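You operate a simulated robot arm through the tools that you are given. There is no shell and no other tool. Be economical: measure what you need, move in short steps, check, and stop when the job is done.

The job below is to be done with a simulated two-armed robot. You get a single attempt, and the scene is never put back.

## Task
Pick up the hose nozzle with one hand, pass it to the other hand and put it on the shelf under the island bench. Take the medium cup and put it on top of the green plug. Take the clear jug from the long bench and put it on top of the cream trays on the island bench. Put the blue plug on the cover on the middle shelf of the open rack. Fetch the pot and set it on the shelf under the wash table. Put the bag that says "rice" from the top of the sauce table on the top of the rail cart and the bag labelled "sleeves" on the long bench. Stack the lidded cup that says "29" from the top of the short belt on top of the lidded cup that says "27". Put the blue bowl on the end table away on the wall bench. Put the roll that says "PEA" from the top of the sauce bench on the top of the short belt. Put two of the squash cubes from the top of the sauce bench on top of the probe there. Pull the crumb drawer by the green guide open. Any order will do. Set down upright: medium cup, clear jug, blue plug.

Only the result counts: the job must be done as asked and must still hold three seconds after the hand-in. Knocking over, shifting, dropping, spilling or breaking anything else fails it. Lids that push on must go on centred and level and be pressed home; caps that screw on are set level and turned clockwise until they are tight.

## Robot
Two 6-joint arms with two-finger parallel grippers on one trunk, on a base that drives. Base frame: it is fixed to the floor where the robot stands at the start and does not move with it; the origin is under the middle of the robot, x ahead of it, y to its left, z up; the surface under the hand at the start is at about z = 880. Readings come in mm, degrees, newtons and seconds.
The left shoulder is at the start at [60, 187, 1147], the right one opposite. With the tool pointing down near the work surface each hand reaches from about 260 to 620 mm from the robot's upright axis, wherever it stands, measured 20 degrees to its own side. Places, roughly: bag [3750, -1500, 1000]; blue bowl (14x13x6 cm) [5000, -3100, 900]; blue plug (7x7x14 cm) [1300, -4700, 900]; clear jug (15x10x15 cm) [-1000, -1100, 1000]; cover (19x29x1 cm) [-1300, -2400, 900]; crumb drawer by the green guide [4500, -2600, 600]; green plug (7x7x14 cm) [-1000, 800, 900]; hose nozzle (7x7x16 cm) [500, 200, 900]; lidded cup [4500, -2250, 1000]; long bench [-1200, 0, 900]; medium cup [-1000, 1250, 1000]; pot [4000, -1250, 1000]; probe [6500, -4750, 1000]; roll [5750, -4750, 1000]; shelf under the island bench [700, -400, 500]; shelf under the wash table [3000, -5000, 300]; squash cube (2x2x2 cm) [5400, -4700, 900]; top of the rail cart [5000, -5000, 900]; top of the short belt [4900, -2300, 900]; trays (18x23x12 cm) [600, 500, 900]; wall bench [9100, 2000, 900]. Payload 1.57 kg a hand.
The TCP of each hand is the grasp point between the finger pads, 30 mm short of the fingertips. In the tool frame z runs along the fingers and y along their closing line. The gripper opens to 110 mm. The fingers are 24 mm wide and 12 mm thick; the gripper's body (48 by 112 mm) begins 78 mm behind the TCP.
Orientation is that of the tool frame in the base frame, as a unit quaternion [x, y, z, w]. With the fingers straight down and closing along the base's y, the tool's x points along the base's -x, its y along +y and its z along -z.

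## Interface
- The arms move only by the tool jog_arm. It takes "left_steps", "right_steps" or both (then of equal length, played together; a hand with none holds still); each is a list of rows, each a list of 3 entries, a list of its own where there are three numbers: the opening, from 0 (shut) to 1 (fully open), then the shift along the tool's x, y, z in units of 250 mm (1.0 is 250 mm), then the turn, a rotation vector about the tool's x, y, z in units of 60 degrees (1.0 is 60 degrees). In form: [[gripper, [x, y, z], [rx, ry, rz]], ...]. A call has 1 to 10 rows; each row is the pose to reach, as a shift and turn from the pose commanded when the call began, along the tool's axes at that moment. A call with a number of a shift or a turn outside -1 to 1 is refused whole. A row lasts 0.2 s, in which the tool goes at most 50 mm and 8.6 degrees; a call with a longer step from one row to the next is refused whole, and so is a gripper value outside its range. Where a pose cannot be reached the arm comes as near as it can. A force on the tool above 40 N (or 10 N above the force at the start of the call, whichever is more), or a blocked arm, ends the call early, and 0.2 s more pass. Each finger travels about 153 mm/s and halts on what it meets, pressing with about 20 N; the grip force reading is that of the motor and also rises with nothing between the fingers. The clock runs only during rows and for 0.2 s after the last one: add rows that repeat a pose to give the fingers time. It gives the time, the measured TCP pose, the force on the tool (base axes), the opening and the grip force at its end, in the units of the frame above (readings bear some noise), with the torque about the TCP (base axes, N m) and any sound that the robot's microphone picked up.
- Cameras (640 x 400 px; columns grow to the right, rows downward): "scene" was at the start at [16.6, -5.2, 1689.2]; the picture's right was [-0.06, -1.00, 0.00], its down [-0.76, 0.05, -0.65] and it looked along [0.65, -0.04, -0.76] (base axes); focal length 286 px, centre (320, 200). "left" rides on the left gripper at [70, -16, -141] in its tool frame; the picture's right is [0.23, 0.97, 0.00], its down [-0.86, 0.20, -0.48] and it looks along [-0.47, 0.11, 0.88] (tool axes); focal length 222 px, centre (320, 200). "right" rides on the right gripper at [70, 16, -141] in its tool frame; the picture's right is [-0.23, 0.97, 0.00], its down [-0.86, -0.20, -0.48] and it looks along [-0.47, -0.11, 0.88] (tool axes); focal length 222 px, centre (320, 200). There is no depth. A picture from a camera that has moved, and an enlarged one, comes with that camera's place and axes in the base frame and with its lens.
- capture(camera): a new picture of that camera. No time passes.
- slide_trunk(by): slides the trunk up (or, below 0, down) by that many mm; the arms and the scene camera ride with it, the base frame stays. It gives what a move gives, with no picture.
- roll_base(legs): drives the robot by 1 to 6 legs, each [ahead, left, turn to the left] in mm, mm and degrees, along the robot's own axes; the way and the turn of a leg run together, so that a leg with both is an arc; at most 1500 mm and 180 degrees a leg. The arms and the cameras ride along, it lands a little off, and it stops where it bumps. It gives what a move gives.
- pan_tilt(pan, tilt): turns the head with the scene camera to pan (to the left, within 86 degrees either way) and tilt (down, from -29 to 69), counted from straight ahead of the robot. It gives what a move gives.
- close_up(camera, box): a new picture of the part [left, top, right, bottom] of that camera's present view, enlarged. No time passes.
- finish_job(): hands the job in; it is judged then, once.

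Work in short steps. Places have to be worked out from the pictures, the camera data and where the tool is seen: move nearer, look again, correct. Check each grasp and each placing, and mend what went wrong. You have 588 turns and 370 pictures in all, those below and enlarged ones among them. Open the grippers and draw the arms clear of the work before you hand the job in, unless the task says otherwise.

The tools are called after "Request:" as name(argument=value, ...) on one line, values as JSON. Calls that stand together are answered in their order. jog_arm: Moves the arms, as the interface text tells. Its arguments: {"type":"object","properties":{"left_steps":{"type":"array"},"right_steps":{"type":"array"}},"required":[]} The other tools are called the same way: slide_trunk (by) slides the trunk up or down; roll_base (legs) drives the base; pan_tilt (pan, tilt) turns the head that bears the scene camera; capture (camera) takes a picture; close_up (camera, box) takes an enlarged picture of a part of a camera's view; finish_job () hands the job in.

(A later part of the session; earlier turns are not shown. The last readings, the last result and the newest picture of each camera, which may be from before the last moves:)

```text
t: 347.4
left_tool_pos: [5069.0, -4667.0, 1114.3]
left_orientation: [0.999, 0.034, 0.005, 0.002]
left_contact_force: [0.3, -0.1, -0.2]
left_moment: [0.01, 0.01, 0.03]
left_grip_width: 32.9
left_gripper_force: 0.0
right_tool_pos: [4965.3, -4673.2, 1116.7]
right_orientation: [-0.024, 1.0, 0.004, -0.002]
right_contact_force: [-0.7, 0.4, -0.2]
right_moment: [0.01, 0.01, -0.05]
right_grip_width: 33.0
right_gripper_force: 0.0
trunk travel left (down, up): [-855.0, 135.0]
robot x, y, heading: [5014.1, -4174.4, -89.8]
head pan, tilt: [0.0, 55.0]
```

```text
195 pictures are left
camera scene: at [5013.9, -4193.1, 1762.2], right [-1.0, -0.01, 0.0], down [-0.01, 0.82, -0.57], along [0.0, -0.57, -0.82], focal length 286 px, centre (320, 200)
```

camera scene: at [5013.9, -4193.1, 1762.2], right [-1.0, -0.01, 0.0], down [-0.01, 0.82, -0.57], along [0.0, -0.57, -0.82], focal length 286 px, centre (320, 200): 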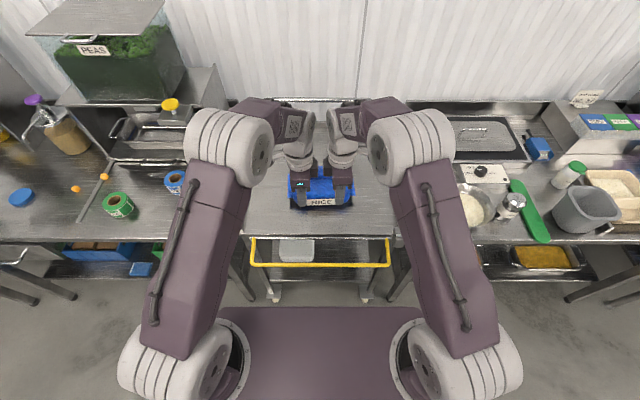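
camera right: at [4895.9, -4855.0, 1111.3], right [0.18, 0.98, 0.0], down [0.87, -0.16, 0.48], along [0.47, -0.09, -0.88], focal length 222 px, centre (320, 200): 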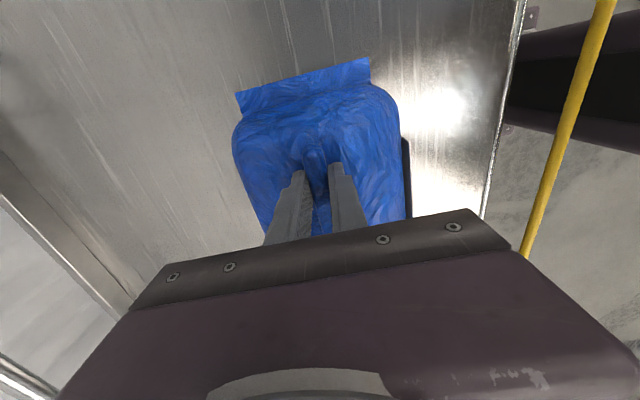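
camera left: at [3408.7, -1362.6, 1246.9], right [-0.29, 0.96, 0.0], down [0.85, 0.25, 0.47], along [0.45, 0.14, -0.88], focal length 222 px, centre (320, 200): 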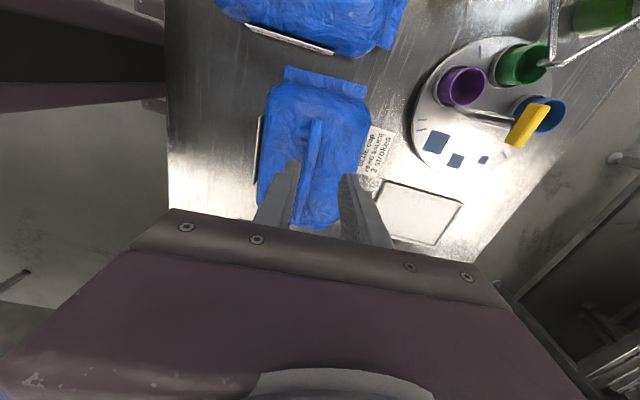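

RICE is on the cart. Next door is the sauce bench with rolls and cubes. I slide east to look.

Request:
roll_base(legs=[[0, 800, 0]])

Request:
pan_tilt(pan=0, tilt=42)

Request:
capture(camera="scene")

```text
t: 351.7
left_tool_pos: [5868.7, -4658.0, 1117.2]
left_orientation: [0.999, 0.035, 0.007, 0.003]
left_contact_force: [-0.5, 0.7, 0.2]
left_moment: [0.0, -0.01, -0.01]
left_grip_width: 32.8
left_gripper_force: 0.0
right_tool_pos: [5765.0, -4663.1, 1117.8]
right_orientation: [-0.026, 1.0, 0.003, 0.0]
right_contact_force: [-0.7, 0.2, 0.1]
right_moment: [0.01, 0.03, -0.03]
right_grip_width: 32.8
right_gripper_force: 0.0
trunk travel left (down, up): [-855.0, 135.0]
robot x, y, heading: [5814.8, -4171.5, -89.4]
head pan, tilt: [0.0, 55.0]
```

```text
t: 352.4
left_tool_pos: [5868.9, -4657.8, 1117.3]
left_orientation: [0.999, 0.035, 0.006, 0.003]
left_contact_force: [-0.3, 0.6, 0.5]
left_moment: [-0.01, 0.0, -0.04]
left_grip_width: 32.5
left_gripper_force: 0.1
right_tool_pos: [5765.7, -4664.0, 1118.0]
right_orientation: [-0.025, 1.0, 0.002, -0.002]
right_contact_force: [0.5, 0.0, 0.8]
right_moment: [0.02, -0.02, 0.03]
right_grip_width: 33.0
right_gripper_force: 0.1
trunk travel left (down, up): [-855.0, 135.0]
robot x, y, heading: [5812.0, -4169.9, -89.5]
head pan, tilt: [0.0, 42.0]
```

```text
194 pictures are left
camera scene: at [5813.5, -4193.1, 1779.9], right [-1.0, -0.01, 0.0], down [-0.01, 0.67, -0.74], along [0.01, -0.74, -0.67], focal length 286 px, centre (320, 200)
```

scene: 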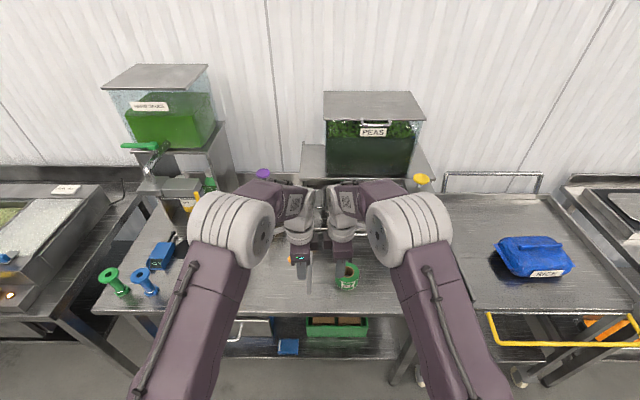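

The arms block the view. I pull both hands back, spread them and restore the normal wrist orientation.

Request:
jog_arm(left_steps=[[1, [0.057, -0.115, -0.04], [0, 0, -0.14]], [1, [0.114, -0.23, -0.08], [0, 0, -0.28]], [1, [0.171, -0.345, -0.12], [0, 0, -0.42]], [1, [0.228, -0.46, -0.16], [0, 0, -0.56]], [1, [0.285, -0.575, -0.2], [0, 0, -0.7]], [1, [0.342, -0.69, -0.24], [0, 0, -0.84]], [1, [0.4, -0.8, -0.28], [0, 0, -0.98]]], right_steps=[[1, [0.057, 0.115, -0.04], [0, 0, 0.14]], [1, [0.114, 0.23, -0.08], [0, 0, 0.28]], [1, [0.171, 0.345, -0.12], [0, 0, 0.42]], [1, [0.228, 0.46, -0.16], [0, 0, 0.56]], [1, [0.285, 0.575, -0.2], [0, 0, 0.7]], [1, [0.342, 0.69, -0.24], [0, 0, 0.84]], [1, [0.4, 0.8, -0.28], [0, 0, 0.98]]])

Request:
jog_arm(left_steps=[[1, [0, 0, 0], [0, 0, -0.14]], [1, [0, 0, 0], [0, 0, -0.28]], [1, [0, 0, 0], [0, 0, -0.42]], [1, [0, 0, 0], [0, 0, -0.5]]], right_steps=[[1, [0, 0, 0], [0, 0, 0.14]], [1, [0, 0, 0], [0, 0, 0.28]], [1, [0, 0, 0], [0, 0, 0.42]], [1, [0, 0, 0], [0, 0, 0.5]]])

Request:
pan_tilt(pan=0, tilt=46)

Request:
capture(camera="scene")

```text
t: 354.0
left_tool_pos: [5954.0, -4447.2, 1187.0]
left_orientation: [0.852, 0.523, 0.002, 0.006]
left_contact_force: [-0.4, 0.5, 0.5]
left_moment: [-0.08, -0.02, -0.02]
left_grip_width: 109.7
left_gripper_force: 0.1
right_tool_pos: [5657.1, -4466.2, 1190.2]
right_orientation: [0.47, 0.883, 0.0, -0.003]
right_contact_force: [-1.2, 0.2, 0.1]
right_moment: [-0.08, -0.01, 0.03]
right_grip_width: 109.7
right_gripper_force: 0.0
trunk travel left (down, up): [-855.0, 135.0]
robot x, y, heading: [5812.8, -4169.6, -89.5]
head pan, tilt: [0.0, 42.0]
```

```text
t: 355.0
left_tool_pos: [5954.7, -4451.9, 1185.3]
left_orientation: [0.688, 0.726, 0.001, 0.006]
left_contact_force: [-0.4, -0.9, 0.5]
left_moment: [0.01, -0.02, -0.01]
left_grip_width: 109.9
left_gripper_force: 0.1
right_tool_pos: [5655.6, -4470.9, 1189.3]
right_orientation: [0.682, 0.731, 0.001, -0.004]
right_contact_force: [0.8, -0.1, -0.8]
right_moment: [0.01, 0.0, -0.03]
right_grip_width: 109.8
right_gripper_force: 0.1
trunk travel left (down, up): [-855.0, 135.0]
robot x, y, heading: [5812.5, -4167.7, -89.4]
head pan, tilt: [0.0, 42.0]
```

```text
t: 355.7
left_tool_pos: [5954.2, -4450.9, 1186.5]
left_orientation: [0.689, 0.725, 0.002, 0.006]
left_contact_force: [0.2, -0.5, 0.0]
left_moment: [0.04, 0.0, 0.04]
left_grip_width: 110.3
left_gripper_force: 0.0
right_tool_pos: [5655.4, -4470.1, 1189.6]
right_orientation: [0.681, 0.733, 0.0, -0.003]
right_contact_force: [0.3, -0.1, -0.1]
right_moment: [0.02, -0.01, -0.02]
right_grip_width: 110.0
right_gripper_force: 0.1
trunk travel left (down, up): [-855.0, 135.0]
robot x, y, heading: [5814.1, -4166.8, -89.2]
head pan, tilt: [0.0, 46.0]
```

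```text
193 pictures are left
camera scene: at [5813.0, -4190.2, 1774.3], right [-1.0, -0.01, 0.0], down [-0.01, 0.72, -0.69], along [0.01, -0.69, -0.72], focal length 286 px, centre (320, 200)
```

scene: 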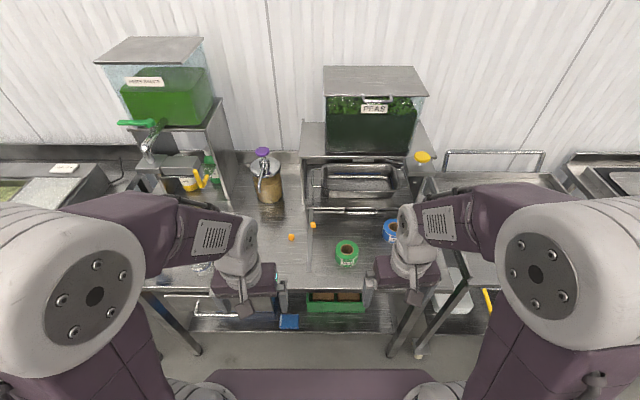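

Request:
close_up(camera="scene", box=[250, 190, 410, 290])

```text
4.00 times, centred on (330, 240) of scene
camera zoom: at [5813.0, -4190.2, 1774.3], right [-1.0, -0.01, 0.0], down [-0.01, 0.72, -0.69], along [0.01, -0.69, -0.72], focal length 1146 px, centre (280, 40)
```

zoom: 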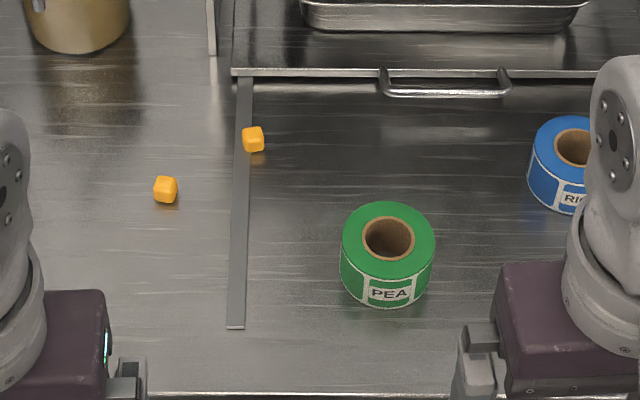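

PEA is the green roll; two orange squash cubes at about (5933, −4847) and (5852, −4911). I move in so the left hand can take the first cube, and look with the left camera.

Request:
roll_base(legs=[[150, -60, 0]])

Request:
jog_arm(left_steps=[[0.6, [-0.16, 0.0, 0.05], [0, 0, 0]], [0.6, [-0.32, 0.02, 0.1], [0, 0, 0]], [0.6, [-0.48, 0.04, 0.15], [0, 0, 0]], [0.6, [-0.64, 0.06, 0.22], [0, 0, 0]], [0.6, [-0.8, 0.08, 0.3], [0, 0, 0]], [0.6, [-0.86, 0.08, 0.36], [0, 0, 0]]])

Request:
capture(camera="left")

```text
t: 357.1
left_tool_pos: [5897.0, -4595.6, 1187.3]
left_orientation: [0.69, 0.724, 0.0, 0.008]
left_contact_force: [0.0, 0.5, 0.5]
left_moment: [-0.02, 0.01, 0.0]
left_grip_width: 110.1
left_gripper_force: 0.1
right_tool_pos: [5599.2, -4615.9, 1191.5]
right_orientation: [0.681, 0.732, 0.0, -0.003]
right_contact_force: [0.0, 0.0, -0.2]
right_moment: [-0.05, 0.0, 0.0]
right_grip_width: 110.0
right_gripper_force: 0.1
trunk travel left (down, up): [-855.0, 135.0]
robot x, y, heading: [5754.6, -4319.3, -89.4]
head pan, tilt: [0.0, 46.0]
```

```text
t: 358.5
left_tool_pos: [5929.8, -4814.2, 1098.0]
left_orientation: [0.689, 0.724, 0.001, 0.005]
left_contact_force: [-0.3, -0.4, -1.7]
left_moment: [-0.05, -0.01, 0.01]
left_grip_width: 65.9
left_gripper_force: 0.2
right_tool_pos: [5597.5, -4618.8, 1189.6]
right_orientation: [0.681, 0.732, 0.002, -0.004]
right_contact_force: [-0.1, 0.6, 0.2]
right_moment: [0.02, -0.01, 0.05]
right_grip_width: 110.0
right_gripper_force: 0.0
trunk travel left (down, up): [-855.0, 135.0]
robot x, y, heading: [5756.1, -4318.3, -89.3]
head pan, tilt: [0.0, 46.0]
```

```text
191 pictures are left
camera left: at [5908.3, -4742.4, 1237.8], right [0.96, 0.28, 0.01], down [0.24, -0.84, 0.49], along [0.14, -0.47, -0.87], focal length 222 px, centre (320, 200)
```

left: 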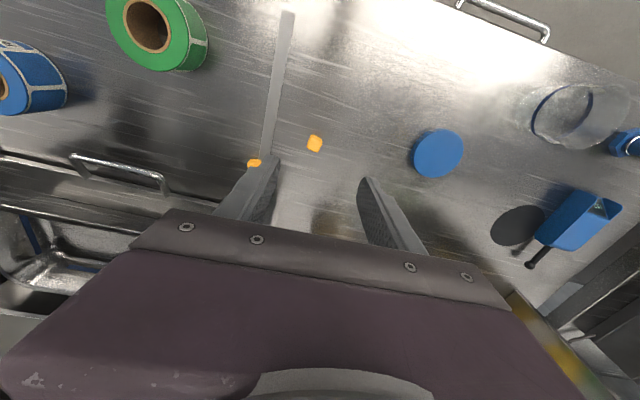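

First cube at about (5929, −4833, z≈898); the probe is the blue device further east. I descend part-way and recheck.

Request:
jog_arm(left_steps=[[0.5, [-0.04, 0, 0.15], [0, 0, 0]], [0.5, [-0.076, 0, 0.32], [0, 0, 0]], [0.5, [-0.076, 0, 0.48], [0, 0, 0]], [0.5, [-0.076, 0, 0.62], [0, 0, 0]], [0.5, [-0.076, 0, 0.62], [0, 0, 0]]])

Request:
close_up(camera="left", box=[240, 90, 400, 230])

```text
t: 359.7
left_tool_pos: [5931.4, -4833.8, 943.1]
left_orientation: [0.689, 0.725, 0.001, 0.005]
left_contact_force: [-0.2, -0.4, 0.0]
left_moment: [0.0, 0.01, -0.02]
left_grip_width: 54.8
left_gripper_force: 0.0
right_tool_pos: [5597.9, -4618.3, 1189.9]
right_orientation: [0.681, 0.732, 0.002, -0.003]
right_contact_force: [0.2, 1.0, -0.2]
right_moment: [0.03, -0.03, 0.03]
right_grip_width: 110.1
right_gripper_force: 0.1
trunk travel left (down, up): [-855.0, 135.0]
robot x, y, heading: [5754.6, -4317.0, -89.6]
head pan, tilt: [0.0, 46.0]
```

```text
2.86 times, centred on (320, 160) of left
camera zoom: at [5910.5, -4762.1, 1082.2], right [0.96, 0.28, 0.01], down [0.24, -0.84, 0.49], along [0.14, -0.47, -0.87], focal length 635 px, centre (320, 314)
```

zoom: 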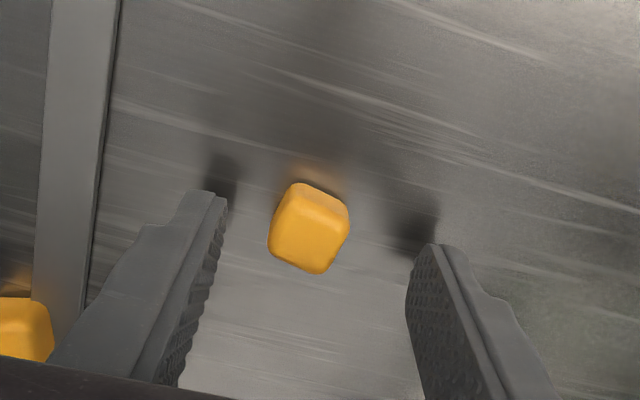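

Request:
jog_arm(left_steps=[[0.5, [-0.012, -0.004, 0.05], [0, 0, 0]], [0.5, [-0.012, -0.004, 0.09], [0, 0, 0]], [0.5, [-0.012, -0.004, 0.09], [0, 0, 0]], [0, [-0.012, -0.004, 0.09], [0, 0, 0]], [0, [-0.012, -0.004, 0.09], [0, 0, 0]]])

Request:
close_up(camera="left", box=[240, 90, 400, 230])

```text
t: 360.2
left_tool_pos: [5929.4, -4835.2, 930.4]
left_orientation: [0.689, 0.725, 0.003, 0.005]
left_contact_force: [-1.1, 9.3, 16.8]
left_moment: [0.47, 0.63, -0.21]
left_grip_width: 55.2
left_gripper_force: 0.3
right_tool_pos: [5597.1, -4615.5, 1189.8]
right_orientation: [0.681, 0.733, -0.001, -0.003]
right_contact_force: [0.0, -0.3, 0.0]
right_moment: [0.0, -0.03, 0.02]
right_grip_width: 110.1
right_gripper_force: 0.0
trunk travel left (down, up): [-855.0, 135.0]
robot x, y, heading: [5757.0, -4319.6, -89.4]
head pan, tilt: [0.0, 46.0]
stopped in row 2 (left hand): the force on the tool passed its limit at 47 N (the readings are from after the stop); the commanded pose is now the measured one
```

```text
2.86 times, centred on (320, 160) of left
camera zoom: at [5909.4, -4763.2, 1070.1], right [0.96, 0.28, 0.01], down [0.24, -0.84, 0.49], along [0.14, -0.46, -0.87], focal length 635 px, centre (320, 314)
```

zoom: 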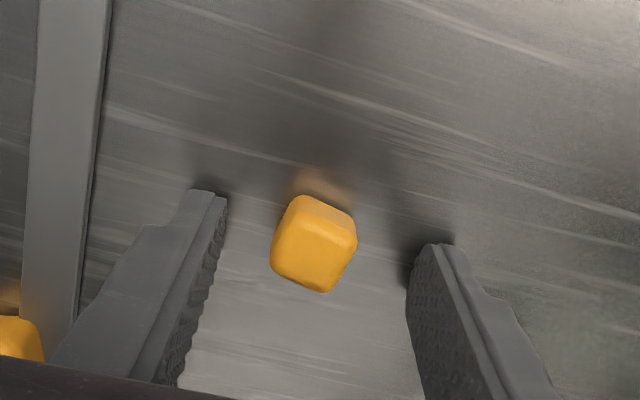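

Fingertips touched the table (z≈899). I lift 2 mm, shift 8 mm toward the cube and close.

Request:
jog_arm(left_steps=[[0.5, [0, 0, -0.01], [0, 0, 0]], [0.5, [0.03, -0.006, -0.01], [0, 0, 0]], [0, [0.03, -0.006, -0.01], [0, 0, 0]], [0, [0.03, -0.006, -0.01], [0, 0, 0]]])

Request:
close_up(camera="left", box=[240, 90, 400, 230])

```text
t: 361.2
left_tool_pos: [5929.1, -4830.4, 930.4]
left_orientation: [0.689, 0.725, 0.002, 0.006]
left_contact_force: [0.5, -0.1, -0.3]
left_moment: [0.03, -0.02, -0.01]
left_grip_width: 18.7
left_gripper_force: 19.7
right_tool_pos: [5599.2, -4619.1, 1188.9]
right_orientation: [0.681, 0.732, 0.002, -0.003]
right_contact_force: [-0.6, -0.3, 0.1]
right_moment: [0.02, -0.01, 0.03]
right_grip_width: 109.9
right_gripper_force: 0.0
trunk travel left (down, up): [-855.0, 135.0]
robot x, y, heading: [5759.2, -4316.9, -89.6]
head pan, tilt: [0.0, 46.0]
```

```text
2.86 times, centred on (320, 160) of left
camera zoom: at [5908.2, -4759.1, 1070.4], right [0.96, 0.28, 0.01], down [0.24, -0.84, 0.49], along [0.14, -0.46, -0.87], focal length 635 px, centre (320, 314)
```

zoom: 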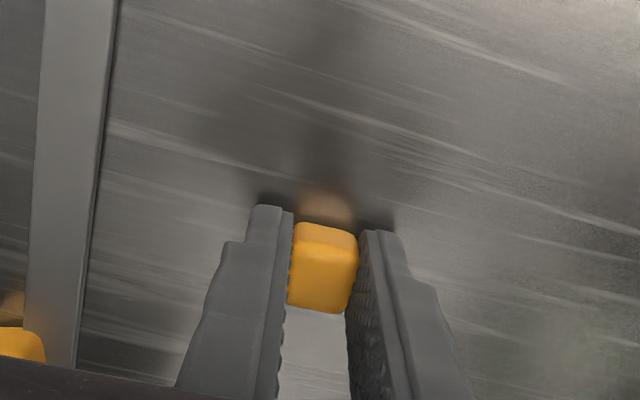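

First cube gripped. I lift it, slide the robot 275 mm east, and bring the right hand over the second cube.

Request:
jog_arm(left_steps=[[0, [0, 0, -0.12], [0, 0, 0]], [0, [0, 0, -0.3], [0, 0, 0]], [0, [0.1, 0, -0.46], [0, 0, 0]], [0, [0.25, 0, -0.58], [0, 0, 0]], [0, [0.4, 0, -0.7], [0, 0, 0]]])

Request:
roll_base(legs=[[0, 275, 0]])

Request:
jog_arm(right_steps=[[0.5, [-0.18, 0.0, 0.02], [0, 0, 0]], [0.5, [-0.36, 0.0, 0.06], [0, 0, 0]], [0.5, [-0.54, 0.0, 0.12], [0, 0, 0]], [0.5, [-0.72, 0.0, 0.2], [0, 0, 0]], [0.5, [-0.88, 0.0, 0.3], [0, 0, 0]], [0.5, [-0.98, 0.0, 0.42], [0, 0, 0]], [0.5, [-0.98, 0.0, 0.42], [0, 0, 0]]])

Request:
capture(camera="right")

```text
t: 362.4
left_tool_pos: [5921.1, -4725.0, 1107.6]
left_orientation: [0.689, 0.725, 0.001, 0.008]
left_contact_force: [-0.6, 1.2, 0.0]
left_moment: [-0.05, 0.01, -0.02]
left_grip_width: 18.3
left_gripper_force: 20.1
right_tool_pos: [5596.2, -4616.0, 1189.3]
right_orientation: [0.681, 0.732, 0.0, -0.002]
right_contact_force: [-0.7, 1.3, -0.3]
right_moment: [-0.05, 0.04, 0.02]
right_grip_width: 110.1
right_gripper_force: 0.0
trunk travel left (down, up): [-855.0, 135.0]
robot x, y, heading: [5754.6, -4317.7, -89.6]
head pan, tilt: [0.0, 46.0]
```

```text
t: 364.4
left_tool_pos: [6194.2, -4726.4, 1106.2]
left_orientation: [0.689, 0.724, 0.002, 0.007]
left_contact_force: [0.1, 0.1, -0.6]
left_moment: [-0.01, -0.01, 0.02]
left_grip_width: 18.1
left_gripper_force: 19.9
right_tool_pos: [5871.4, -4615.3, 1189.1]
right_orientation: [0.682, 0.731, 0.001, -0.003]
right_contact_force: [-0.3, -0.1, -0.4]
right_moment: [-0.04, 0.0, 0.0]
right_grip_width: 110.3
right_gripper_force: 0.0
trunk travel left (down, up): [-855.0, 135.0]
robot x, y, heading: [6028.7, -4314.9, -89.4]
head pan, tilt: [0.0, 46.0]
```

```text
t: 366.0
left_tool_pos: [6196.7, -4724.8, 1106.5]
left_orientation: [0.69, 0.724, 0.001, 0.006]
left_contact_force: [0.3, 0.3, -0.2]
left_moment: [-0.03, -0.01, -0.02]
left_grip_width: 18.4
left_gripper_force: 19.7
right_tool_pos: [5890.8, -4860.7, 1082.7]
right_orientation: [0.682, 0.732, 0.001, -0.004]
right_contact_force: [0.7, 0.3, -0.7]
right_moment: [-0.02, -0.01, -0.01]
right_grip_width: 54.9
right_gripper_force: 0.0
trunk travel left (down, up): [-855.0, 135.0]
robot x, y, heading: [6032.0, -4315.4, -89.6]
head pan, tilt: [0.0, 46.0]
```

```text
187 pictures are left
camera right: at [5901.8, -4791.2, 1224.4], right [0.99, -0.16, 0.0], down [-0.14, -0.87, 0.47], along [-0.08, -0.47, -0.88], focal length 222 px, centre (320, 200)
```

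right: 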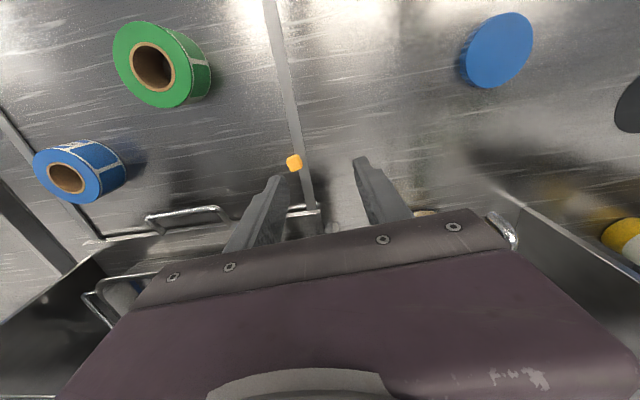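

Request:
jog_arm(right_steps=[[0.5, [-0.05, -0.1, 0.1], [0, 0, 0]], [0.5, [-0.104, -0.189, 0.25], [0, 0, 0]], [0.5, [-0.104, -0.189, 0.42], [0, 0, 0]], [0.5, [-0.104, -0.189, 0.55], [0, 0, 0]], [0.5, [-0.104, -0.189, 0.55], [0, 0, 0]]])

Request:
close_up(camera="right", box=[240, 90, 400, 230])

```text
t: 367.2
left_tool_pos: [6195.8, -4726.6, 1106.5]
left_orientation: [0.689, 0.725, 0.001, 0.007]
left_contact_force: [-0.9, -0.2, 0.3]
left_moment: [0.0, -0.01, -0.01]
left_grip_width: 18.5
left_gripper_force: 20.0
right_tool_pos: [5843.9, -4888.9, 945.7]
right_orientation: [0.682, 0.731, 0.001, -0.003]
right_contact_force: [-0.1, -0.5, 0.1]
right_moment: [0.01, -0.02, -0.01]
right_grip_width: 54.9
right_gripper_force: 0.1
trunk travel left (down, up): [-855.0, 135.0]
robot x, y, heading: [6032.5, -4317.1, -89.5]
head pan, tilt: [0.0, 46.0]
```

```text
2.86 times, centred on (320, 160) of right
camera zoom: at [5855.5, -4819.5, 1086.7], right [0.99, -0.16, 0.0], down [-0.14, -0.87, 0.47], along [-0.08, -0.47, -0.88], focal length 635 px, centre (320, 314)
```

zoom: 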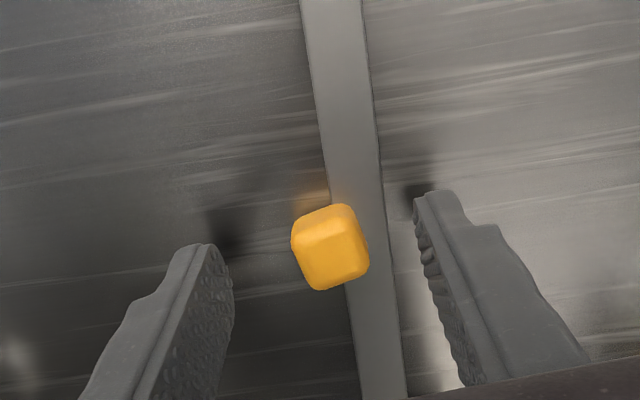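

Request:
jog_arm(right_steps=[[0.5, [-0.006, 0.01, 0.03], [0, 0, 0]], [0.5, [-0.006, 0.01, 0.053], [0, 0, 0]], [0.5, [-0.006, 0.01, 0.053], [0, 0, 0]], [0, [-0.006, 0.01, 0.053], [0, 0, 0]], [0, [-0.006, 0.01, 0.053], [0, 0, 0]], [0, [-0.006, 0.01, 0.053], [0, 0, 0]]])

Request:
jog_arm(right_steps=[[0, [0, 0, -0.12], [0, 0, 0]], [0, [0, 0, -0.3], [0, 0, 0]], [0, [0.1, 0, -0.46], [0, 0, 0]], [0, [0.25, 0, -0.58], [0, 0, 0]], [0, [0.4, 0, -0.7], [0, 0, 0]]])

Request:
pan_tilt(pan=35, tilt=42)

Request:
capture(camera="scene")

```text
t: 368.6
left_tool_pos: [6195.6, -4725.7, 1105.2]
left_orientation: [0.69, 0.724, 0.002, 0.006]
left_contact_force: [-0.3, 0.0, 0.5]
left_moment: [0.03, 0.0, -0.02]
left_grip_width: 18.2
left_gripper_force: 19.7
right_tool_pos: [5846.1, -4888.5, 933.3]
right_orientation: [0.682, 0.731, 0.0, -0.003]
right_contact_force: [-0.9, 0.3, -0.2]
right_moment: [-0.01, -0.01, 0.03]
right_grip_width: 18.2
right_gripper_force: 20.7
trunk travel left (down, up): [-855.0, 135.0]
robot x, y, heading: [6030.7, -4315.5, -89.3]
head pan, tilt: [0.0, 46.0]
```

```text
t: 369.8
left_tool_pos: [6196.4, -4725.4, 1106.6]
left_orientation: [0.69, 0.724, 0.001, 0.007]
left_contact_force: [-0.3, -0.1, -0.2]
left_moment: [-0.02, -0.03, 0.02]
left_grip_width: 18.1
left_gripper_force: 20.2
right_tool_pos: [5841.5, -4789.0, 1108.0]
right_orientation: [0.682, 0.732, 0.0, -0.002]
right_contact_force: [-0.2, 0.3, 0.1]
right_moment: [-0.03, -0.03, -0.02]
right_grip_width: 18.5
right_gripper_force: 20.2
trunk travel left (down, up): [-855.0, 135.0]
robot x, y, heading: [6030.5, -4316.7, -89.7]
head pan, tilt: [0.0, 46.0]
```

```text
t: 370.8
left_tool_pos: [6195.6, -4726.3, 1106.0]
left_orientation: [0.69, 0.724, 0.002, 0.006]
left_contact_force: [0.3, 0.3, -0.2]
left_moment: [0.01, 0.0, 0.02]
left_grip_width: 18.3
left_gripper_force: 20.1
right_tool_pos: [5842.0, -4790.6, 1107.3]
right_orientation: [0.682, 0.731, 0.001, -0.003]
right_contact_force: [-0.2, -0.3, -0.3]
right_moment: [-0.03, -0.01, -0.01]
right_grip_width: 18.2
right_gripper_force: 19.6
trunk travel left (down, up): [-855.0, 135.0]
robot x, y, heading: [6033.3, -4315.4, -89.5]
head pan, tilt: [35.0, 42.0]
```

```text
185 pictures are left
camera scene: at [6078.2, -4324.4, 1780.0], right [-0.81, -0.58, 0.0], down [-0.39, 0.55, -0.74], along [0.43, -0.61, -0.67], focal length 286 px, centre (320, 200)
```

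scene: 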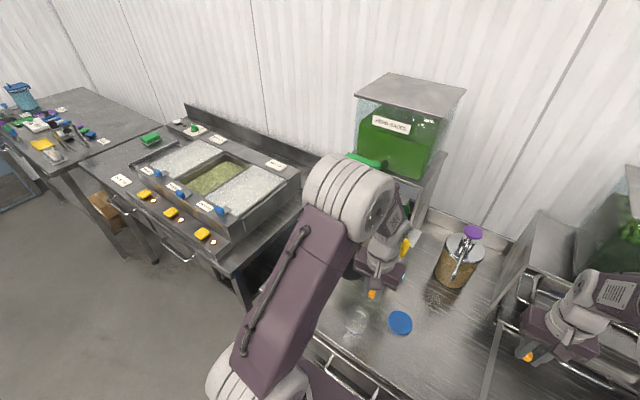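

Both cubes are held. I check where the probe is with the left hand's camera.

Request:
capture(camera="left")

```text
184 pictures are left
camera left: at [6175.3, -4655.2, 1245.9], right [0.96, 0.27, 0.01], down [0.24, -0.84, 0.49], along [0.14, -0.47, -0.87], focal length 222 px, centre (320, 200)
```

left: 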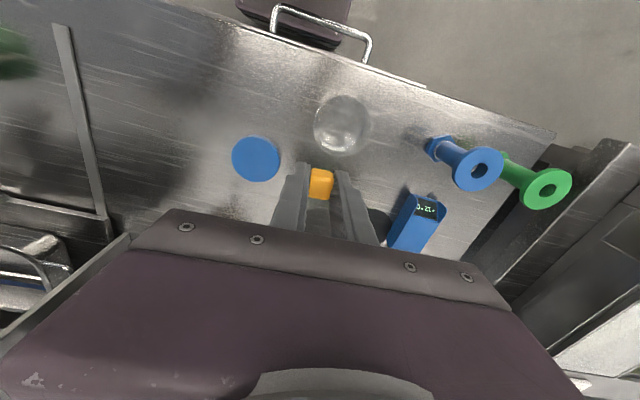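

The probe lies about (6405, −4830). I slide 195 mm east and look at its top from the left camera.

Request:
roll_base(legs=[[0, 185, 0]])

Request:
jog_arm(left_steps=[[0, [0, 0, -0.12], [0, 0, 0]], [0, [-0.1, 0, -0.24], [0, 0, 0]], [0, [-0.2, 0, -0.36], [0, 0, 0]], [0, [-0.2, 0, -0.36], [0, 0, 0]]])

Request:
capture(camera="left")

Request:
close_up(camera="left", box=[260, 90, 420, 230])

```text
t: 372.3
left_tool_pos: [6377.0, -4723.7, 1107.2]
left_orientation: [0.69, 0.724, 0.003, 0.007]
left_contact_force: [0.0, 0.3, 0.3]
left_moment: [-0.01, -0.03, 0.0]
left_grip_width: 18.2
left_gripper_force: 20.1
right_tool_pos: [6024.2, -4790.4, 1106.0]
right_orientation: [0.681, 0.732, 0.002, -0.002]
right_contact_force: [0.3, 0.4, 0.6]
right_moment: [0.0, -0.03, -0.01]
right_grip_width: 18.2
right_gripper_force: 19.9
trunk travel left (down, up): [-855.0, 135.0]
robot x, y, heading: [6215.0, -4313.5, -89.4]
head pan, tilt: [35.0, 42.0]
```

```text
t: 373.3
left_tool_pos: [6382.8, -4772.5, 1197.3]
left_orientation: [0.69, 0.724, 0.001, 0.007]
left_contact_force: [-0.3, 1.0, 0.8]
left_moment: [0.03, -0.02, -0.03]
left_grip_width: 18.2
left_gripper_force: 20.0
right_tool_pos: [6026.2, -4788.1, 1106.9]
right_orientation: [0.682, 0.732, 0.001, -0.003]
right_contact_force: [0.5, -0.3, -0.3]
right_moment: [-0.03, 0.01, 0.02]
right_grip_width: 18.3
right_gripper_force: 19.7
trunk travel left (down, up): [-855.0, 135.0]
robot x, y, heading: [6215.5, -4313.5, -89.6]
head pan, tilt: [35.0, 42.0]
```

```text
183 pictures are left
camera left: at [6362.4, -4701.5, 1337.5], right [0.96, 0.27, 0.01], down [0.24, -0.84, 0.49], along [0.14, -0.47, -0.87], focal length 222 px, centre (320, 200)
```

left: 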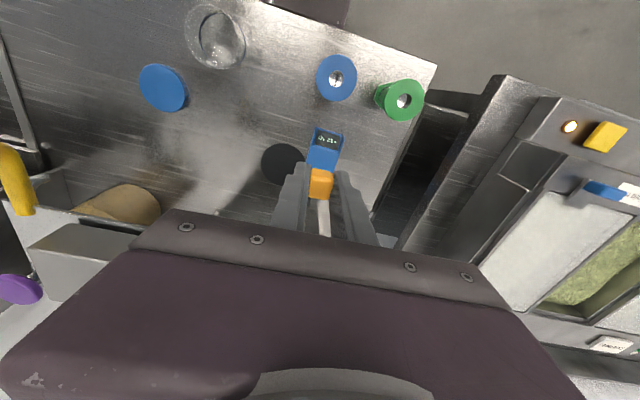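

```text
2.86 times, centred on (340, 160) of left
camera zoom: at [6362.4, -4701.5, 1337.5], right [0.96, 0.27, 0.01], down [0.24, -0.84, 0.49], along [0.14, -0.47, -0.87], focal length 635 px, centre (263, 314)
```

zoom: 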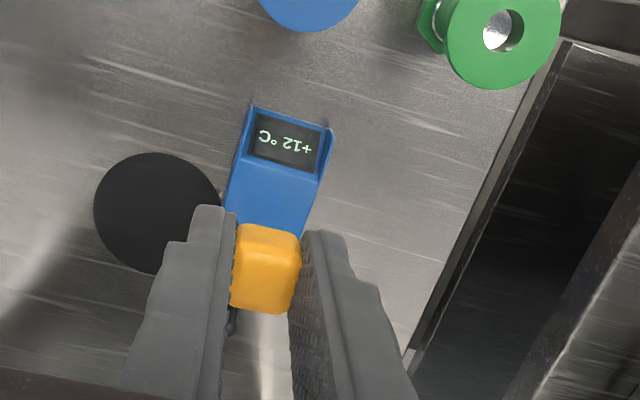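

I shift the hand aside to see the whole top of the probe unobstructed.

Request:
jog_arm(left_steps=[[0, [0, 0.16, 0], [0, 0, 0]], [0, [0.12, 0.32, 0.08], [0, 0, 0]], [0, [0.24, 0.32, 0.2], [0, 0, 0]], [0, [0.24, 0.32, 0.2], [0, 0, 0]]])

Request:
close_up(camera="left", box=[180, 60, 380, 240])

Request:
close_up(camera="scene", box=[280, 220, 420, 330])

```text
refused: row 2 steps farther than a row can; nothing moved
```

```text
2.22 times, centred on (280, 150) of left
camera zoom: at [6362.4, -4701.5, 1337.5], right [0.96, 0.27, 0.01], down [0.24, -0.84, 0.49], along [0.14, -0.47, -0.87], focal length 494 px, centre (409, 311)
```

zoom: 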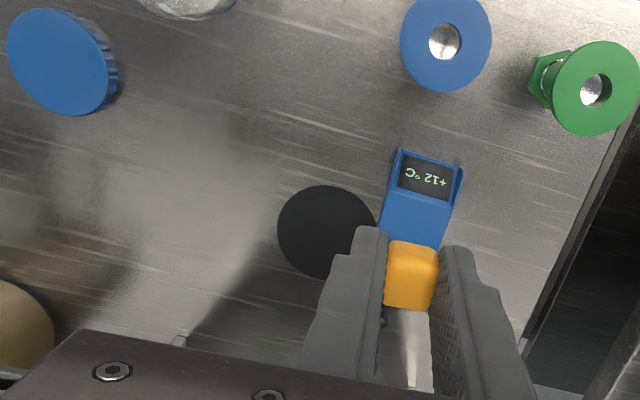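

```text
3.64 times, centred on (350, 275) of scene
camera zoom: at [6264.0, -4321.6, 1780.0], right [-0.81, -0.58, 0.0], down [-0.39, 0.54, -0.74], along [0.43, -0.61, -0.67], focal length 1042 px, centre (211, -73)
```

zoom: 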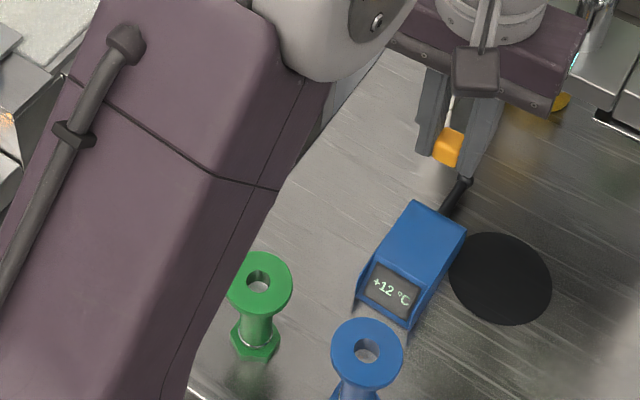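

Clear view: the probe's flat top is about x 6377–6429, y −4820…−4892. I bring the first cube over (6407, −4866) and down to just above it.

Request:
jog_arm(left_steps=[[0, [-0.1, 0.02, 0.1], [0, 0, 0]], [0, [-0.2, 0.04, 0.25], [0, 0, 0]], [0, [-0.3, 0.06, 0.4], [0, 0, 0]], [0, [-0.376, 0.077, 0.56], [0, 0, 0]], [0, [-0.376, 0.077, 0.7], [0, 0, 0]], [0, [-0.376, 0.077, 0.8], [0, 0, 0]], [0, [-0.376, 0.077, 0.8], [0, 0, 0]]])

Request:
close_up(camera="scene", box=[300, 210, 440, 320])

Request:
close_up(camera="left", box=[240, 60, 400, 240])

```text
t: 374.0
left_tool_pos: [6395.0, -4814.3, 1138.8]
left_orientation: [0.694, 0.72, 0.007, 0.001]
left_contact_force: [0.6, 0.2, 0.5]
left_moment: [-0.05, -0.01, 0.03]
left_grip_width: 17.9
left_gripper_force: 20.2
right_tool_pos: [6027.3, -4785.1, 1109.0]
right_orientation: [0.681, 0.732, -0.001, -0.002]
right_contact_force: [0.4, 0.8, -0.3]
right_moment: [-0.05, -0.01, 0.01]
right_grip_width: 18.3
right_gripper_force: 19.7
trunk travel left (down, up): [-855.0, 135.0]
robot x, y, heading: [6215.2, -4314.9, -89.3]
head pan, tilt: [35.0, 42.0]
stopped in row 3 (left hand): the force on the tool passed its limit at 89 N (the readings are from after the stop); the commanded pose is now the measured one
```

```text
3.64 times, centred on (370, 265) of scene
camera zoom: at [6263.7, -4314.2, 1780.0], right [-0.81, -0.58, 0.0], down [-0.39, 0.54, -0.75], along [0.43, -0.61, -0.67], focal length 1042 px, centre (138, -36)
```

zoom: 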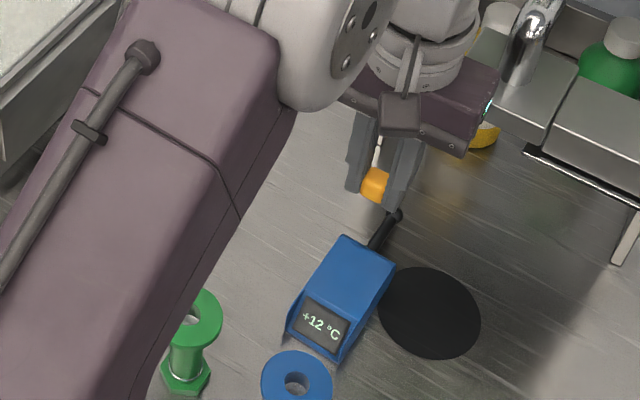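

```text
2.22 times, centred on (320, 150) of left
camera zoom: at [6375.7, -4743.4, 1278.6], right [0.96, 0.26, 0.01], down [0.23, -0.85, 0.48], along [0.14, -0.46, -0.88], focal length 494 px, centre (320, 311)
```

zoom: 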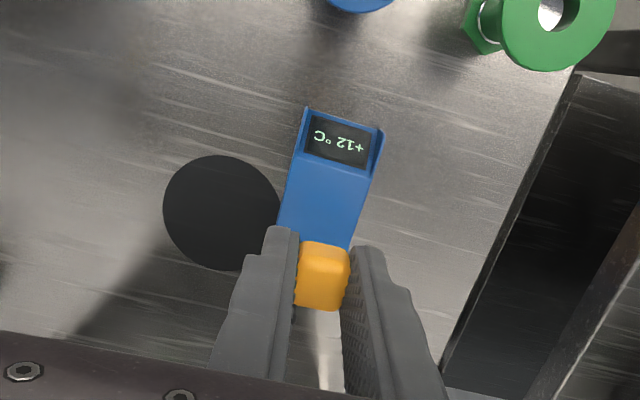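

The hand struck something above — likely the dispenser tap overhanging there. I back off north and look at what's overhead.

Request:
jog_arm(left_steps=[[0, [0.12, 0, 0], [0, 0, 0]], [0, [0.3, 0, 0], [0, 0, 0]], [0, [0.48, 0, 0], [0, 0, 0]], [0, [0.6, 0, 0], [0, 0, 0]]])

Request:
pan_tilt(pan=25, tilt=30)

Request:
capture(camera="scene")

```text
t: 375.0
left_tool_pos: [6390.4, -4667.8, 1138.3]
left_orientation: [0.694, 0.72, 0.008, 0.0]
left_contact_force: [-1.0, -1.1, 0.2]
left_moment: [-0.02, 0.0, 0.01]
left_grip_width: 18.2
left_gripper_force: 19.5
right_tool_pos: [6027.0, -4789.4, 1107.1]
right_orientation: [0.682, 0.731, 0.0, -0.003]
right_contact_force: [1.2, -0.1, 0.4]
right_moment: [-0.02, -0.02, 0.05]
right_grip_width: 18.2
right_gripper_force: 19.6
trunk travel left (down, up): [-855.0, 135.0]
robot x, y, heading: [6216.5, -4313.9, -89.7]
head pan, tilt: [35.0, 42.0]
```

```text
t: 375.7
left_tool_pos: [6390.7, -4668.2, 1138.2]
left_orientation: [0.694, 0.72, 0.009, 0.0]
left_contact_force: [-0.2, 0.7, 0.5]
left_moment: [0.02, 0.02, -0.06]
left_grip_width: 18.2
left_gripper_force: 20.0
right_tool_pos: [6026.9, -4789.0, 1106.2]
right_orientation: [0.681, 0.732, 0.0, -0.003]
right_contact_force: [0.7, 0.3, -0.7]
right_moment: [0.04, 0.05, 0.02]
right_grip_width: 18.3
right_gripper_force: 20.1
trunk travel left (down, up): [-855.0, 135.0]
robot x, y, heading: [6215.2, -4318.2, -89.5]
head pan, tilt: [25.0, 30.0]
```

```text
177 pictures are left
camera scene: at [6254.3, -4335.1, 1798.2], right [-0.9, -0.43, 0.0], down [-0.22, 0.45, -0.87], along [0.37, -0.78, -0.5], focal length 286 px, centre (320, 200)
```

scene: 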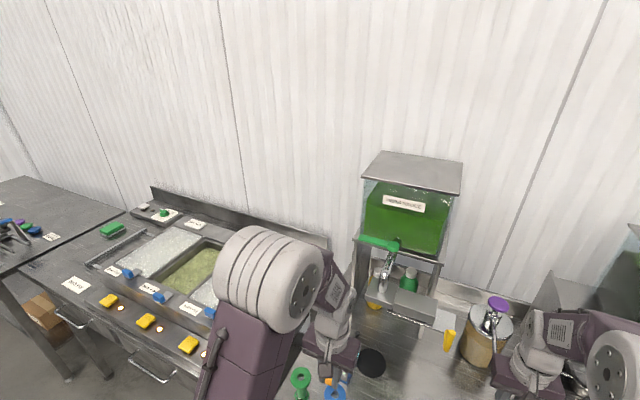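

The tap overhangs south of y≈−4860 at z 1240+. I'll descend north of it (y≈−4785), then slide south beneath at low height.

Request:
jog_arm(left_steps=[[0, [-0.16, 0.015, 0], [0, 0, 0]], [0, [-0.32, 0.03, 0], [0, 0, 0]], [0, [-0.46, 0.044, 0.05], [0, 0, 0]], [0, [-0.46, 0.044, 0.2], [0, 0, 0]], [0, [-0.46, 0.044, 0.35], [0, 0, 0]], [0, [-0.46, 0.044, 0.48], [0, 0, 0]], [0, [-0.46, 0.044, 0.56], [0, 0, 0]], [0, [-0.46, 0.044, 0.56], [0, 0, 0]]])

Request:
pan_tilt(pan=33, tilt=42)

Request:
close_up(camera="scene", box=[290, 190, 430, 300])

```text
t: 377.5
left_tool_pos: [6408.1, -4779.9, 996.3]
left_orientation: [0.694, 0.72, 0.008, 0.0]
left_contact_force: [0.7, 0.1, 0.5]
left_moment: [0.0, 0.03, 0.0]
left_grip_width: 18.5
left_gripper_force: 19.9
right_tool_pos: [6026.9, -4789.3, 1106.9]
right_orientation: [0.681, 0.732, 0.001, -0.004]
right_contact_force: [0.2, -0.5, 0.2]
right_moment: [0.01, 0.01, 0.01]
right_grip_width: 17.9
right_gripper_force: 20.1
trunk travel left (down, up): [-855.0, 135.0]
robot x, y, heading: [6217.4, -4313.1, -89.6]
head pan, tilt: [25.0, 30.0]
```

```text
t: 378.3
left_tool_pos: [6408.1, -4781.3, 994.5]
left_orientation: [0.694, 0.72, 0.009, 0.0]
left_contact_force: [-0.8, 0.1, -0.3]
left_moment: [-0.01, -0.03, -0.05]
left_grip_width: 18.6
left_gripper_force: 19.7
right_tool_pos: [6026.8, -4789.2, 1107.2]
right_orientation: [0.681, 0.732, 0.001, -0.003]
right_contact_force: [0.3, -0.5, -0.4]
right_moment: [-0.02, -0.04, -0.01]
right_grip_width: 18.3
right_gripper_force: 19.7
trunk travel left (down, up): [-855.0, 135.0]
robot x, y, heading: [6218.5, -4313.9, -89.1]
head pan, tilt: [33.0, 42.0]
```

```text
3.64 times, centred on (360, 245) of scene
camera zoom: at [6261.4, -4324.0, 1780.1], right [-0.83, -0.55, 0.0], down [-0.37, 0.56, -0.74], along [0.41, -0.62, -0.67], focal length 1042 px, centre (174, 36)
```

zoom: 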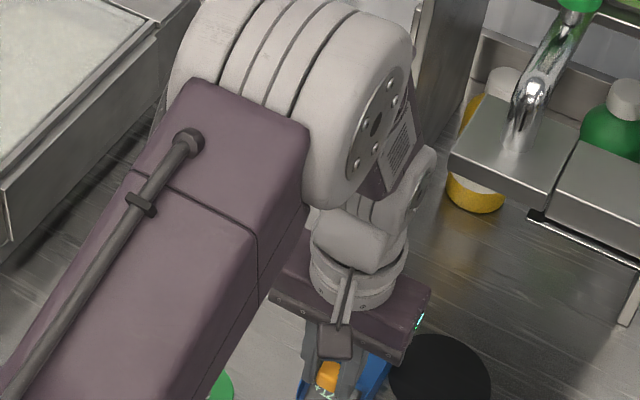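

The hand is low now, next to the probe. I slide south in 12 mm steps under the tap.

Request:
jog_arm(left_steps=[[0, [-0.05, 0, 0], [0, 0, 0]], [0, [-0.1, 0, 0], [0, 0, 0]], [0, [-0.15, 0, 0], [0, 0, 0]], [0, [-0.2, 0, 0], [0, 0, 0]], [0, [-0.25, 0, 0], [0, 0, 0]], [0, [-0.25, 0, 0], [0, 0, 0]]])

Request:
close_up(camera="left", box=[240, 90, 400, 230])

Request:
close_up(camera="scene", box=[290, 190, 430, 300])

```text
t: 379.7
left_tool_pos: [6410.0, -4843.1, 994.5]
left_orientation: [0.694, 0.72, 0.008, 0.001]
left_contact_force: [-0.2, 0.1, 0.2]
left_moment: [0.0, 0.03, -0.02]
left_grip_width: 18.2
left_gripper_force: 20.1
right_tool_pos: [6027.4, -4789.2, 1106.5]
right_orientation: [0.681, 0.732, 0.001, -0.003]
right_contact_force: [-0.2, -0.1, -0.3]
right_moment: [0.04, 0.01, 0.0]
right_grip_width: 18.3
right_gripper_force: 20.0
trunk travel left (down, up): [-855.0, 135.0]
robot x, y, heading: [6215.5, -4313.1, -89.5]
head pan, tilt: [33.0, 42.0]
```

```text
2.86 times, centred on (320, 160) of left
camera zoom: at [6390.1, -4774.7, 1136.1], right [0.96, 0.26, 0.01], down [0.23, -0.85, 0.47], along [0.14, -0.45, -0.88], focal length 635 px, centre (320, 314)
```

zoom: 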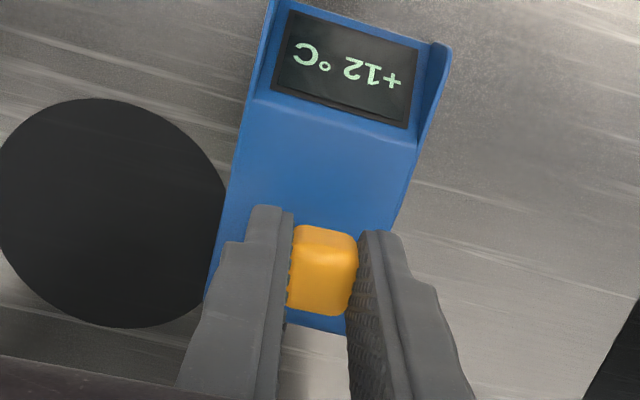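

```text
3.64 times, centred on (360, 245) of scene
camera zoom: at [6261.8, -4324.3, 1780.0], right [-0.83, -0.55, 0.0], down [-0.37, 0.56, -0.74], along [0.41, -0.62, -0.67], focal length 1042 px, centre (174, 36)
```

zoom: 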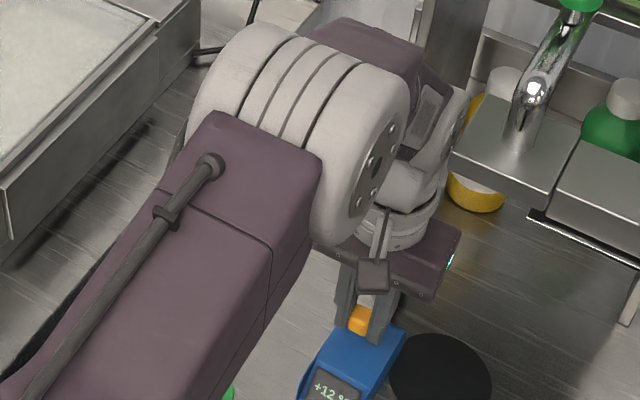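

The cube is over the probe top (centre x≈6411, y −4810…−4885). I go 15 mm further south and lower gently to contact.

Request:
jog_arm(left_steps=[[0, [-0.03, 0.004, 0], [0, 0, 0]], [0, [-0.06, 0.004, 0.04], [0, 0, 0]], [0, [-0.06, 0.004, 0.08], [0, 0, 0]], [0, [-0.06, 0.004, 0.11], [0, 0, 0]], [0, [-0.06, 0.004, 0.11], [0, 0, 0]]])

Request:
close_up(camera="scene", box=[310, 220, 430, 310])

```text
t: 380.9
left_tool_pos: [6413.7, -4858.3, 967.5]
left_orientation: [0.695, 0.719, 0.007, 0.0]
left_contact_force: [-0.5, -0.2, -1.0]
left_moment: [-0.01, -0.02, 0.0]
left_grip_width: 18.4
left_gripper_force: 19.9
right_tool_pos: [6029.4, -4788.8, 1108.1]
right_orientation: [0.681, 0.732, 0.0, -0.004]
right_contact_force: [-0.4, -0.1, -0.5]
right_moment: [-0.02, 0.01, -0.01]
right_grip_width: 18.4
right_gripper_force: 20.1
trunk travel left (down, up): [-855.0, 135.0]
robot x, y, heading: [6217.2, -4314.8, -89.5]
head pan, tilt: [33.0, 42.0]
```

```text
4.44 times, centred on (370, 265) of scene
camera zoom: at [6265.0, -4322.4, 1779.9], right [-0.83, -0.55, 0.0], down [-0.37, 0.56, -0.74], along [0.41, -0.62, -0.67], focal length 1273 px, centre (98, -89)
```

zoom: 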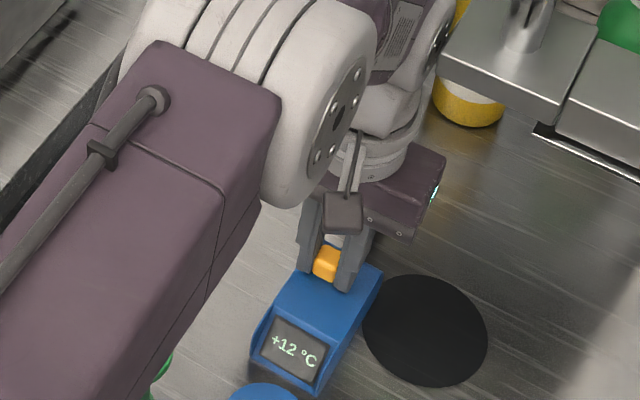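

Request:
jog_arm(left_steps=[[0, [0, 0, 0.008], [0, 0, 0]], [0, [0, 0, 0.016], [0, 0, 0]], [0, [0, 0, 0.024], [0, 0, 0]], [0, [0, 0, 0.03], [0, 0, 0]]])

```text
t: 381.8
left_tool_pos: [6413.6, -4858.6, 965.6]
left_orientation: [0.693, 0.721, 0.005, 0.003]
left_contact_force: [-3.0, 7.4, 18.9]
left_moment: [0.22, 0.34, -0.08]
left_grip_width: 18.2
left_gripper_force: 19.8
right_tool_pos: [6028.5, -4784.7, 1107.5]
right_orientation: [0.68, 0.733, -0.001, -0.002]
right_contact_force: [0.6, -0.2, 0.2]
right_moment: [0.0, 0.02, 0.01]
right_grip_width: 18.4
right_gripper_force: 19.6
trunk travel left (down, up): [-855.0, 135.0]
robot x, y, heading: [6219.9, -4313.1, -89.3]
head pan, tilt: [33.0, 42.0]
stopped in row 4 (left hand): the force on the tool passed its limit at 42 N (the readings are from after the stop); the commanded pose is now the measured one
```

Contact. I ease up 1 mm, open, rise and back out north.

Request:
jog_arm(left_steps=[[0.17, [0, 0, -0.006], [0, 0, 0]], [0.32, [0, 0, -0.008], [0, 0, 0]], [0.35, [0, 0, -0.008], [0, 0, 0]], [0.35, [0, 0, -0.08], [0, 0, 0]], [0.35, [0, 0, -0.16], [0, 0, 0]], [0.35, [0.1, 0, -0.18], [0, 0, 0]], [0.35, [0.25, 0, -0.2], [0, 0, 0]], [0.35, [0.4, 0, -0.36], [0, 0, 0]], [0.35, [0.5, 0, -0.52], [0, 0, 0]]])

Request:
close_up(camera="scene", box=[310, 220, 430, 310])

```text
refused: row 8 steps farther than a row can; nothing moved
```

```text
4.44 times, centred on (370, 265) of scene
camera zoom: at [6262.4, -4317.3, 1779.8], right [-0.83, -0.55, 0.0], down [-0.37, 0.55, -0.75], along [0.41, -0.62, -0.67], focal length 1273 px, centre (98, -89)
```

zoom: 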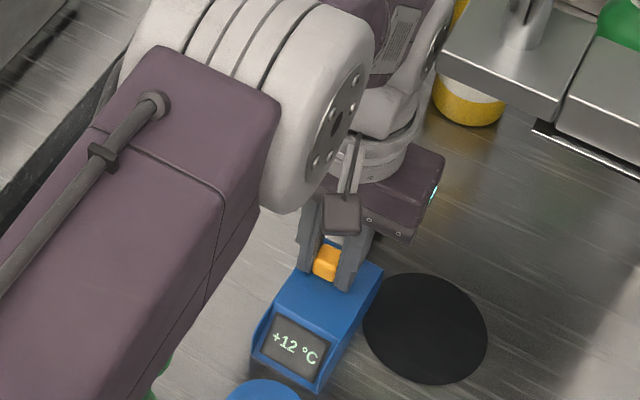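

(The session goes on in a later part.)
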